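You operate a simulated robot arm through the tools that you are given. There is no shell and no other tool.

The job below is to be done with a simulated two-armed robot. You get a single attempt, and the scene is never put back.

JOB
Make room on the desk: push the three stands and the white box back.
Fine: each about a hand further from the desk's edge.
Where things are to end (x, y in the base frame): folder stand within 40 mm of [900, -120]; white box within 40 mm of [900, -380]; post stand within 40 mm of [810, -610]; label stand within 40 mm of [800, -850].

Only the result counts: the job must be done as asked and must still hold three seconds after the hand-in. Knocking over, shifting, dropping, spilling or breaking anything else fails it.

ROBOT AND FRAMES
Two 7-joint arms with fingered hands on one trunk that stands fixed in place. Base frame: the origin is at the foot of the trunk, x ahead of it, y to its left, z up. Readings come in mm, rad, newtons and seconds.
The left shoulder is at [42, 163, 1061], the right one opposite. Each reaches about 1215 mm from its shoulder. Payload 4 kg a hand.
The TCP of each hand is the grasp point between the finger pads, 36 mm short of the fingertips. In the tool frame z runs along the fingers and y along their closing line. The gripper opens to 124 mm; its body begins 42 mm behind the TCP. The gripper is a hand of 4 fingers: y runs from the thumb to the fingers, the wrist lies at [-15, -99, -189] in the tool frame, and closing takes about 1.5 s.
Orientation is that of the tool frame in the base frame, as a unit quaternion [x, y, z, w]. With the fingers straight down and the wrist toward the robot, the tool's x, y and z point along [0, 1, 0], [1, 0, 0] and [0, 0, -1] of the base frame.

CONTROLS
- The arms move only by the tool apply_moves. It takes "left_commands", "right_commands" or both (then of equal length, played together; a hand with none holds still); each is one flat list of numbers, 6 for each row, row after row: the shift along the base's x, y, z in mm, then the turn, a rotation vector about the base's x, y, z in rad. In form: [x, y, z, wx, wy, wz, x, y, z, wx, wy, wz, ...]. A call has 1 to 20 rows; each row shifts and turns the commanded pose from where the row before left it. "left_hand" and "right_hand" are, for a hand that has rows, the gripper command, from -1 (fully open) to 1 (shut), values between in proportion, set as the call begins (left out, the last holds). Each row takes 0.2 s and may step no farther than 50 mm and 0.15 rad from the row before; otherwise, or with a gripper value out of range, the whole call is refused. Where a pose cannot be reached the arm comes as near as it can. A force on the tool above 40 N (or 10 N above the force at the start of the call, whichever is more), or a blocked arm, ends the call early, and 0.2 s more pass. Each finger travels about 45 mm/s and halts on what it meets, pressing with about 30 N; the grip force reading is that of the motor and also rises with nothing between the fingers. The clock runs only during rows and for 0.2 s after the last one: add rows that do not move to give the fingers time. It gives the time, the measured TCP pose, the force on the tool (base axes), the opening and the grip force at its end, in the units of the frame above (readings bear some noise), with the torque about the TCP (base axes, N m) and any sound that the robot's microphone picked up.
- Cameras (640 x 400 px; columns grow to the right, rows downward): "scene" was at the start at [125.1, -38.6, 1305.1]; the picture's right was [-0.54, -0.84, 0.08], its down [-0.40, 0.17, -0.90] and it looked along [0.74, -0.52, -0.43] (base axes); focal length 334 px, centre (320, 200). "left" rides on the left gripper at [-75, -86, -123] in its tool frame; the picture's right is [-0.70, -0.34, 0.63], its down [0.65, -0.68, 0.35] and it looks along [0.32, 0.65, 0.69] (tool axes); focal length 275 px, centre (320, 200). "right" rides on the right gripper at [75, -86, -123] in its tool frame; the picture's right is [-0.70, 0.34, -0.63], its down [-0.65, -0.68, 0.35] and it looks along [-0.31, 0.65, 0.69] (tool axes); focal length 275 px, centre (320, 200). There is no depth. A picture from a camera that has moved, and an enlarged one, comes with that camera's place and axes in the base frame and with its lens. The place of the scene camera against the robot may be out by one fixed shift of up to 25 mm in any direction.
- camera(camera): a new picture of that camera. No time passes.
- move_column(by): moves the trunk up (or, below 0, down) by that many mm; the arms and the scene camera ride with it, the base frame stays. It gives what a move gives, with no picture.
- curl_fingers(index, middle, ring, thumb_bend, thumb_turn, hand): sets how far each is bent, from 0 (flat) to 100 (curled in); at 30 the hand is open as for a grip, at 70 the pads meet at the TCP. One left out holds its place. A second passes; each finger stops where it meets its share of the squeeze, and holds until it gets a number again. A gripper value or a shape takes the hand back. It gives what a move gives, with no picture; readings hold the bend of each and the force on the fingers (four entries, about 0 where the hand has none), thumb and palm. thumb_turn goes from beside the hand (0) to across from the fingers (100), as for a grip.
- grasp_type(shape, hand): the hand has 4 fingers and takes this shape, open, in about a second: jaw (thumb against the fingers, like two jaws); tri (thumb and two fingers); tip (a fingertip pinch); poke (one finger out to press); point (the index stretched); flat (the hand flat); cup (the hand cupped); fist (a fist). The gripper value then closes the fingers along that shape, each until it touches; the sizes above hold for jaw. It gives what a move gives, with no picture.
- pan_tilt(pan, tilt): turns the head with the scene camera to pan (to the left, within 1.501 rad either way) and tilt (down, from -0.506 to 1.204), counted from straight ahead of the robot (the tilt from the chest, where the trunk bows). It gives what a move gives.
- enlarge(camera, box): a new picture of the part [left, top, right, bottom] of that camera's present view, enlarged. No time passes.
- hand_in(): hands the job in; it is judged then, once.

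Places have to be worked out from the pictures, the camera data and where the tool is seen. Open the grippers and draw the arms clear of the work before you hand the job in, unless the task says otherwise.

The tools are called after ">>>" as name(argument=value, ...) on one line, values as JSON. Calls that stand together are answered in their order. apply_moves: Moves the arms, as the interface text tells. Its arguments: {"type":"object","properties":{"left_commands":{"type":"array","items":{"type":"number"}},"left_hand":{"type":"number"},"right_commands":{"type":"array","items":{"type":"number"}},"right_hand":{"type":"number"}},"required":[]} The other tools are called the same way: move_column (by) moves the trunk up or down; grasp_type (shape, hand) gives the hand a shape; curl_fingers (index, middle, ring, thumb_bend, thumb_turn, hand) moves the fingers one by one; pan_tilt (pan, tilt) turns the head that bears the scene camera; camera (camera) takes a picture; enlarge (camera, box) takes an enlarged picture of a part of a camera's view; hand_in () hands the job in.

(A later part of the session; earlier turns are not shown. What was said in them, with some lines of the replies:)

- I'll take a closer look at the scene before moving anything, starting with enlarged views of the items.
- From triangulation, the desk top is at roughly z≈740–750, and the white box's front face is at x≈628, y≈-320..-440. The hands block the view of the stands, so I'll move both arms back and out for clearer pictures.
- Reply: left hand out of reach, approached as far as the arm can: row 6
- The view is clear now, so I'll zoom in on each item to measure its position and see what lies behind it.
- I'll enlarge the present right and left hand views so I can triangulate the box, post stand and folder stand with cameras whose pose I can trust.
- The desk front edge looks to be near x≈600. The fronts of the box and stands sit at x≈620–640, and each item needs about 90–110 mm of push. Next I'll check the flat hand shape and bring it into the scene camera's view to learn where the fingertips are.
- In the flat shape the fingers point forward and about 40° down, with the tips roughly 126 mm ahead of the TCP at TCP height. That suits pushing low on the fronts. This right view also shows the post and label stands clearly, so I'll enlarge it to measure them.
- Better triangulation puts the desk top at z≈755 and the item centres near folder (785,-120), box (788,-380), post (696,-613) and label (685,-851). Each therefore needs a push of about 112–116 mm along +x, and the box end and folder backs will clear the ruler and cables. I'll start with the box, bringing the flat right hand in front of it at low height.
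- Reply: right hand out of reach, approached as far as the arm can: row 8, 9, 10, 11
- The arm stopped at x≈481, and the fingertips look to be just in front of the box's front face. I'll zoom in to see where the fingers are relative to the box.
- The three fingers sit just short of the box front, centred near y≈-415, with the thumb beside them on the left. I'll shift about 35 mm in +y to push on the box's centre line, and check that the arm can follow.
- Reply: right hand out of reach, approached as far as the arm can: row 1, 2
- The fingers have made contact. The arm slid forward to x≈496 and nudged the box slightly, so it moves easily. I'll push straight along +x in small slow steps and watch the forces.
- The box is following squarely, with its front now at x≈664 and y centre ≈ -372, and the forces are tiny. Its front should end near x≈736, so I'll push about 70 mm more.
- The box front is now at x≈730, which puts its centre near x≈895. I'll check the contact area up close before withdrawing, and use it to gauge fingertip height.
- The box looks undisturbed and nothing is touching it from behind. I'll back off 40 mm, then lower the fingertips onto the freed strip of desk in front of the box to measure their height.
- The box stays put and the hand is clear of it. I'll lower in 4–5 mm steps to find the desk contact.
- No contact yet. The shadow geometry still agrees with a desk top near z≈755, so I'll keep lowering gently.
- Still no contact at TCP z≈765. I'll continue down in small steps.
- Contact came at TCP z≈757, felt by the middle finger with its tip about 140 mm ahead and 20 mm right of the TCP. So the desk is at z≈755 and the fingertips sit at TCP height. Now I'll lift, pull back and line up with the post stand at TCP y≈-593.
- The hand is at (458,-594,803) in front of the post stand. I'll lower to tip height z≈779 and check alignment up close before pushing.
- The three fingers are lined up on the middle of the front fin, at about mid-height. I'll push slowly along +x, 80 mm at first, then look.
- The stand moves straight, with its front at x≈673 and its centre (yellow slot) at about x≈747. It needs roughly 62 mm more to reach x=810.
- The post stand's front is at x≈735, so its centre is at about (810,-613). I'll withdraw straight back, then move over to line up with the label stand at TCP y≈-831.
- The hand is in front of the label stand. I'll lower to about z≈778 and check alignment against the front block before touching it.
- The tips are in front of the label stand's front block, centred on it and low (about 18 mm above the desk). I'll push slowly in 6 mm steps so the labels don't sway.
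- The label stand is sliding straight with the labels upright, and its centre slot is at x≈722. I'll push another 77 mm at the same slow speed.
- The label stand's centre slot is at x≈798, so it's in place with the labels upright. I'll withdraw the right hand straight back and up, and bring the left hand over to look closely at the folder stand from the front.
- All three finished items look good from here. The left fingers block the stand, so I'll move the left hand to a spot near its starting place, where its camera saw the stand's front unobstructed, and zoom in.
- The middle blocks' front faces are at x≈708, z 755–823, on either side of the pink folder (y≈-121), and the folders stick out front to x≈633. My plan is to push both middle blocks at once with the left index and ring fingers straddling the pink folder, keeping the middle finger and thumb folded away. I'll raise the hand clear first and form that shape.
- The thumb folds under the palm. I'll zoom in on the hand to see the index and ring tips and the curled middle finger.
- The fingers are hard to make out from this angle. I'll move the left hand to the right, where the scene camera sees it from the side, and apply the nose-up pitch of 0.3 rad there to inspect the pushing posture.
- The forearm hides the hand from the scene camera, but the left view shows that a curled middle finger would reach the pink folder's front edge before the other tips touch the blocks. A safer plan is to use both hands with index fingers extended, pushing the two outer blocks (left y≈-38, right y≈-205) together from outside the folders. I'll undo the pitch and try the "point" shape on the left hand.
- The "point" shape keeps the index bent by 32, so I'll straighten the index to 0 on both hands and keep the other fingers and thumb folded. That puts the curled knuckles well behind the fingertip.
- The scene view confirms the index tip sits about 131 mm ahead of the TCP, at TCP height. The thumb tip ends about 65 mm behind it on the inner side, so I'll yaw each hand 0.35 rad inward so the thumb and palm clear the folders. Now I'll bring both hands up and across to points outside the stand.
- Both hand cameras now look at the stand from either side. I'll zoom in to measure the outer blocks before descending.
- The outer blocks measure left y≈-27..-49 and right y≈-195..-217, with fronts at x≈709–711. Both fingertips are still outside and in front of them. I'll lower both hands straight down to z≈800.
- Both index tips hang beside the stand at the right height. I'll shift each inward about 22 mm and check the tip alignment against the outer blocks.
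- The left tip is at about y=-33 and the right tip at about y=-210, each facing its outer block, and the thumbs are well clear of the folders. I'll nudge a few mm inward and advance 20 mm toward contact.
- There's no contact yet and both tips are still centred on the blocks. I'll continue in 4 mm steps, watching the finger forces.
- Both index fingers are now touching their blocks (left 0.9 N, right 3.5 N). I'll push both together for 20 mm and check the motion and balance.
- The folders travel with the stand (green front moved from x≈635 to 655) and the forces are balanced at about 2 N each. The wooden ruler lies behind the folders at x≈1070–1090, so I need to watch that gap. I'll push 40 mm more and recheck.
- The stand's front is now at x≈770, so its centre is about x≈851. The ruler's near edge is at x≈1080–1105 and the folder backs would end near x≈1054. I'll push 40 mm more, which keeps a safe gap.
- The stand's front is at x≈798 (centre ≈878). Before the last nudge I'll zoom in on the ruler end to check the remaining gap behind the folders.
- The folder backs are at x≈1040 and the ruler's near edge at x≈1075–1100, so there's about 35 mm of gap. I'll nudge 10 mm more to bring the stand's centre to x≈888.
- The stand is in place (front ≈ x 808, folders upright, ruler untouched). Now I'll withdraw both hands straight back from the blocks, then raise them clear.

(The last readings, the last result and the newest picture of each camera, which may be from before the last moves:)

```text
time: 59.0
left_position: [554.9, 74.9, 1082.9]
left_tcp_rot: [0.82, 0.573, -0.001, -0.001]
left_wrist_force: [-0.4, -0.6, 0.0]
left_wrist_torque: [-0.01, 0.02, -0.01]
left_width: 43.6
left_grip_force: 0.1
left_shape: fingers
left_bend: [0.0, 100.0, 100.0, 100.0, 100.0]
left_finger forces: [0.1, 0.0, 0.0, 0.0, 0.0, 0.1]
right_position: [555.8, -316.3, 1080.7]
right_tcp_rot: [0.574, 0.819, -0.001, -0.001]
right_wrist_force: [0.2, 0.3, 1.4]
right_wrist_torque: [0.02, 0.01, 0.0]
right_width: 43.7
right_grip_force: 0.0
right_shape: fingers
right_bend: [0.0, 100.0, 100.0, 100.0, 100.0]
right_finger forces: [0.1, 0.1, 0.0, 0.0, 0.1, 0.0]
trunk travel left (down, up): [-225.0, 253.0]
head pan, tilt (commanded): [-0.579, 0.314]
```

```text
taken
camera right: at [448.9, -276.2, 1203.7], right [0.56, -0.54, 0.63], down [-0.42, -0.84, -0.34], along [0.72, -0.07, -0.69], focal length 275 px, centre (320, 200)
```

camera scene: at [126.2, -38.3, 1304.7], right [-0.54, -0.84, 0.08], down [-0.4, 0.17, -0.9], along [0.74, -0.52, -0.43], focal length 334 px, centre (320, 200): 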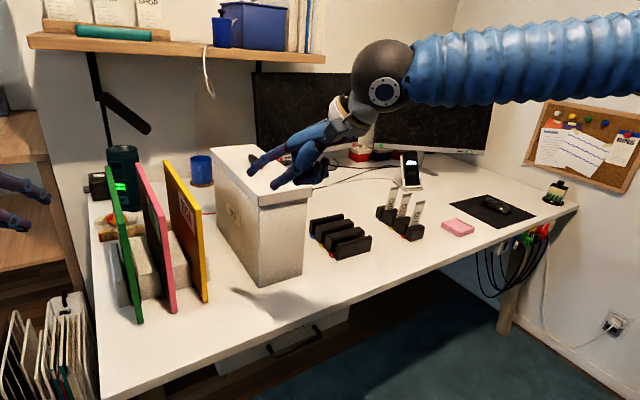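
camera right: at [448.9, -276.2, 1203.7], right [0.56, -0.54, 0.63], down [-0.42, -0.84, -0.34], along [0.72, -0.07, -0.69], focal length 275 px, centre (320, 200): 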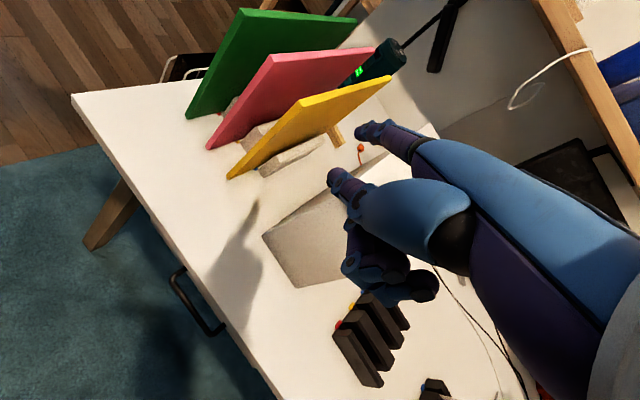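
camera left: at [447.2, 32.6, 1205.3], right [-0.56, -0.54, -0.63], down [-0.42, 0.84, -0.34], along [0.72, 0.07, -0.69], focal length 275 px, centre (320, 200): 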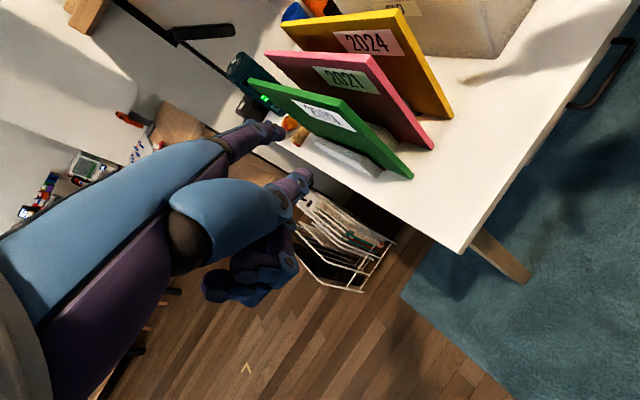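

Both hands are clear and everything stands upright. I'll zoom in to measure the final positions of the folder stand and the box.

>>> enlarge(camera="right", box=[190, 100, 350, 220])

>>> enlarge(camera="left", box=[280, 80, 440, 200])

>>> enlarge(camera="right", box=[240, 180, 480, 400])

>>> enlarge(camera="scene", box=[80, 130, 320, 330])

```text
3.33 times, centred on (270, 160) of right
camera zoom: at [448.9, -276.2, 1203.7], right [0.56, -0.54, 0.63], down [-0.42, -0.84, -0.34], along [0.72, -0.07, -0.69], focal length 918 px, centre (487, 333)
```

zoom: 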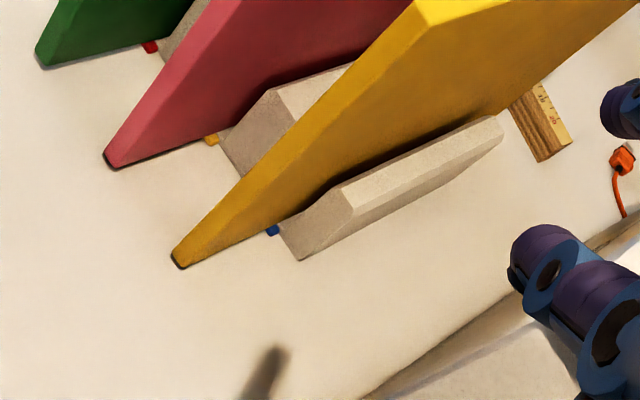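

```text
3.33 times, centred on (360, 140) of left
camera zoom: at [447.2, 32.6, 1205.3], right [-0.56, -0.54, -0.63], down [-0.42, 0.84, -0.34], along [0.72, 0.07, -0.69], focal length 918 px, centre (187, 400)
```

zoom: 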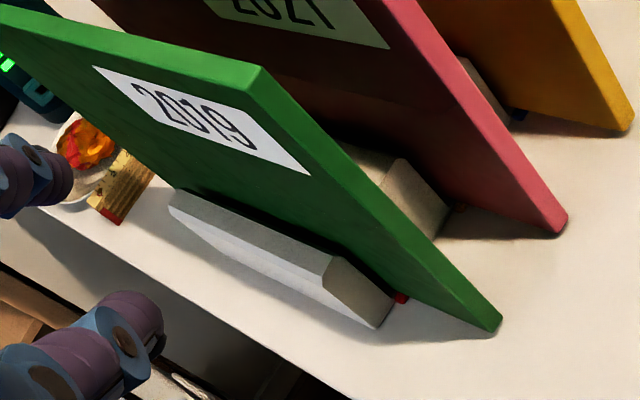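

```text
1.82 times, centred on (360, 290) of right
camera zoom: at [448.9, -276.2, 1203.7], right [0.56, -0.54, 0.63], down [-0.42, -0.84, -0.34], along [0.72, -0.07, -0.69], focal length 500 px, centre (247, 36)
```

zoom: 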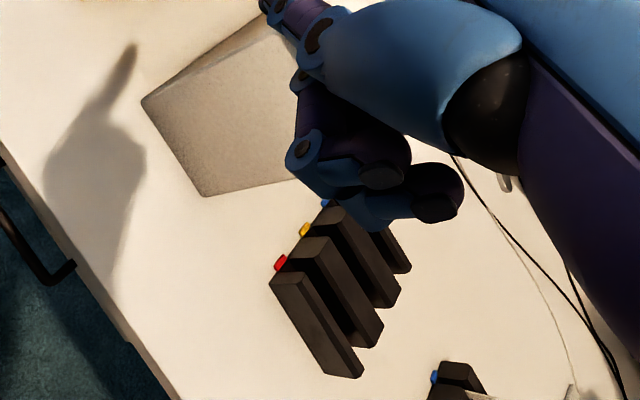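

```text
2.00 times, centred on (200, 230) of scene
camera zoom: at [126.2, -38.3, 1304.7], right [-0.54, -0.84, 0.08], down [-0.4, 0.17, -0.9], along [0.74, -0.52, -0.43], focal length 667 px, centre (560, 140)
```

zoom: 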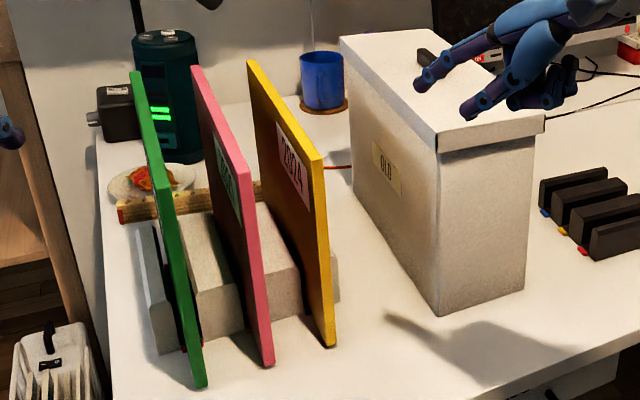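

The final measurements are all inside the 40 mm limits:

| Item | Measured centre | Target |
|---|---|---|
| Folder stand | ≈ (890,-122) | (900,-120) |
| White box | ≈ (898,-371) | (900,-380) |
| Post stand | ≈ (811,-611) | (810,-610) |
| Label stand | ≈ (798,-850) | (800,-850) |

Now I'll draw both arms back, clear of the work.

>>> apply_moves(left_commands=[-8, 12, 5, 0, 0, 0, -8, 12, 5, 0, 0, 0, -8, 12, 5, 0, 0, 0, -8, 12, 5, 0, 0, 0, -8, 12, 5, 0, 0, 0, -8, 12, 5, 0, 0, 0, -8, 12, 5, 0, 0, 0, -8, 12, 5, 0, 0, 0, 0, 0, 0, 0, 0, 0], right_commands=[-20, -28, 3, 0, 0, 0, -20, -28, 3, 0, 0, 0, -20, -28, 3, 0, 0, 0, -20, -28, 3, 0, 0, 0, -20, -28, 3, 0, 0, 0, -20, -28, 3, 0, 0, 0, -20, -28, 3, 0, 0, 0, -20, -28, 3, 0, 0, 0, 0, 0, 0, 0, 0, 0])

>>> grasp_type(hand="left", shape="jaw")

>>> grasp_type(hand="right", shape="jaw")

>>> camera(camera="scene")

>>> camera(camera="right")

```text
time: 61.0
left_position: [490.9, 170.6, 1121.1]
left_tcp_rot: [0.82, 0.573, 0.0, -0.001]
left_wrist_force: [0.5, -0.5, 0.3]
left_wrist_torque: [0.0, 0.02, 0.06]
left_width: 43.6
left_grip_force: 0.1
left_shape: fingers
left_bend: [0.0, 100.0, 100.0, 100.0, 100.0]
left_finger forces: [0.1, 0.0, 0.0, 0.0, 0.0, 0.0]
right_position: [395.7, -545.3, 1104.7]
right_tcp_rot: [0.574, 0.819, -0.001, 0.0]
right_wrist_force: [-0.1, -0.8, -0.7]
right_wrist_torque: [0.02, 0.0, -0.01]
right_width: 43.9
right_grip_force: 0.0
right_shape: fingers
right_bend: [0.0, 100.0, 100.0, 100.0, 100.0]
right_finger forces: [0.0, 0.1, 0.0, 0.0, 0.0, 0.1]
trunk travel left (down, up): [-225.0, 253.0]
head pan, tilt (commanded): [-0.579, 0.314]
```

```text
time: 61.9
left_position: [489.4, 171.3, 1120.5]
left_tcp_rot: [0.82, 0.573, 0.0, 0.0]
left_wrist_force: [0.2, 0.3, 0.1]
left_wrist_torque: [-0.02, 0.03, 0.0]
left_width: 123.8
left_grip_force: 0.1
left_shape: jaw
left_bend: [30.0, 30.0, 30.0, 30.0, 98.0]
left_finger forces: [0.0, 0.0, 0.0, 0.0, 0.1, 0.0]
right_position: [395.3, -542.9, 1103.2]
right_tcp_rot: [0.573, 0.819, 0.0, 0.001]
right_wrist_force: [0.4, 1.1, 0.3]
right_wrist_torque: [-0.02, -0.03, -0.03]
right_width: 43.7
right_grip_force: 0.1
right_shape: fingers
right_bend: [0.0, 100.0, 100.0, 100.0, 100.0]
right_finger forces: [0.0, 0.0, 0.0, 0.0, 0.0, 0.0]
trunk travel left (down, up): [-225.0, 253.0]
head pan, tilt (commanded): [-0.579, 0.314]
```

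```text
time: 62.8
left_position: [489.8, 171.2, 1122.1]
left_tcp_rot: [0.819, 0.574, 0.0, 0.0]
left_wrist_force: [-0.1, 0.0, -0.2]
left_wrist_torque: [-0.01, 0.02, 0.0]
left_width: 123.5
left_grip_force: 0.1
left_shape: jaw
left_bend: [30.0, 30.0, 30.0, 30.0, 98.0]
left_finger forces: [0.0, 0.0, 0.0, 0.1, 0.1, 0.0]
right_position: [395.4, -543.2, 1103.5]
right_tcp_rot: [0.573, 0.819, -0.001, 0.0]
right_wrist_force: [-0.2, -0.1, -0.8]
right_wrist_torque: [-0.01, 0.0, 0.0]
right_width: 123.7
right_grip_force: 0.1
right_shape: jaw
right_bend: [30.0, 30.0, 30.0, 30.0, 98.0]
right_finger forces: [0.1, 0.0, 0.0, 0.1, 0.1, 0.0]
trunk travel left (down, up): [-225.0, 253.0]
head pan, tilt (commanded): [-0.579, 0.314]
```

```text
taken
camera scene: at [125.0, -38.4, 1305.1], right [-0.54, -0.84, 0.08], down [-0.4, 0.17, -0.9], along [0.74, -0.52, -0.43], focal length 334 px, centre (320, 200)
```

scene: 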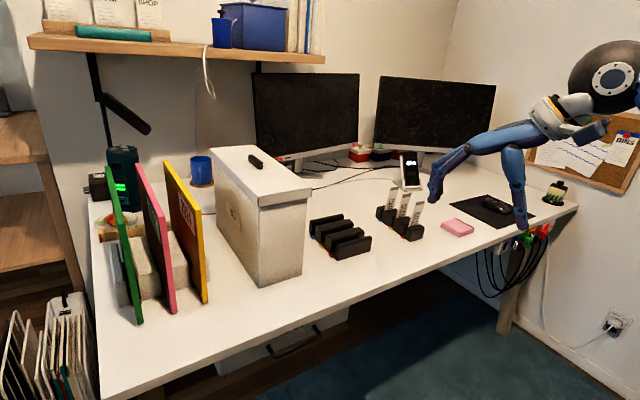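

```text
taken
camera right: at [288.6, -503.1, 1226.6], right [0.56, -0.54, 0.63], down [-0.42, -0.84, -0.35], along [0.72, -0.07, -0.69], focal length 275 px, centre (320, 200)
```

right: 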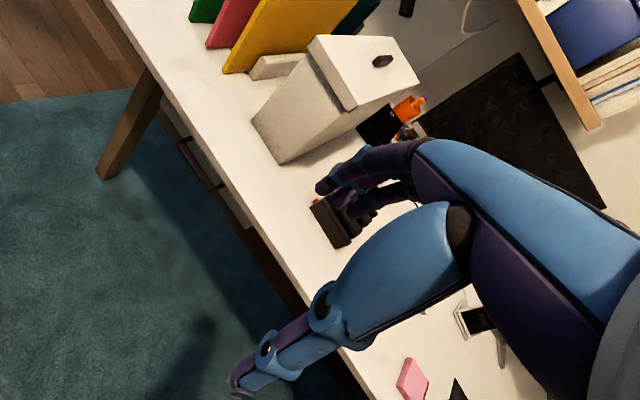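

The hands are open and clear of the work. I'll take one last zoomed look at the label and post stands before handing in.

>>> enlarge(camera="scene", box=[290, 170, 490, 290])

>>> enlarge(camera="scene", box=[80, 130, 320, 340])

```text
3.20 times, centred on (390, 230) of scene
camera zoom: at [125.0, -38.4, 1305.1], right [-0.54, -0.84, 0.08], down [-0.4, 0.17, -0.9], along [0.74, -0.52, -0.43], focal length 1067 px, centre (96, 104)
```

zoom: 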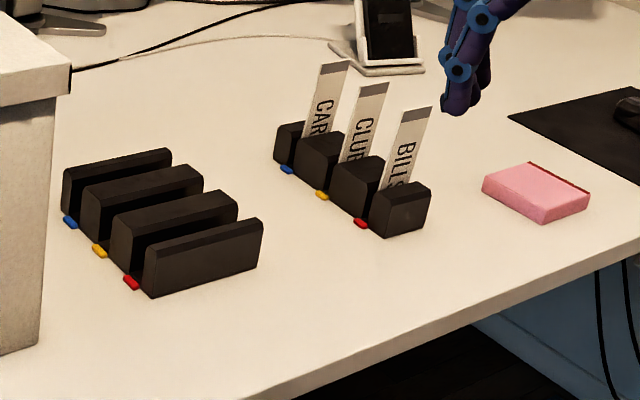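

```text
1.90 times, centred on (200, 235) of scene
camera zoom: at [125.0, -38.4, 1305.1], right [-0.54, -0.84, 0.08], down [-0.4, 0.17, -0.9], along [0.74, -0.52, -0.43], focal length 635 px, centre (549, 133)
```

zoom: 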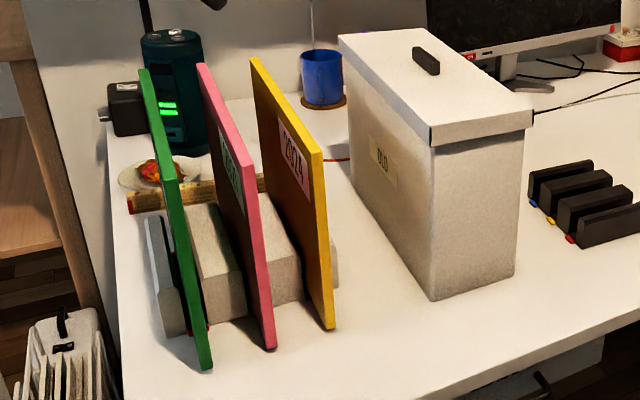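

All four items sit near their targets and are upright, with labels, folders, lid and ruler in place, and both hands are open and clear. I'm handing the job in.

>>> hand_in()

```text
The job is handed in.
```

I pushed all three stands and the white box back about 100–115 mm, and each looks to be well within 40 mm of its target. I've handed the job in, but no pass or fail result came back.

These positions are my estimates from the cameras and the points where the fingers touched:

| Item | Estimated centre (x, y) | Target (x, y) |
|---|---|---|
| Folder stand | (890, -122) | (900, -120) |
| White box | (898, -371) | (900, -380) |
| Post stand | (811, -611) | (810, -610) |
| Label stand | (798, -850) | (800, -850) |

- **Folder stand:** I stopped it about 10 mm short on purpose, to leave a gap of roughly 25 mm to the ruler behind the folders.
- **Everything else:** in the last pictures the folders, labels and box lid were in place and nothing else looked moved.
- **Hands:** both were open and clear of the desk items before the hand-in.
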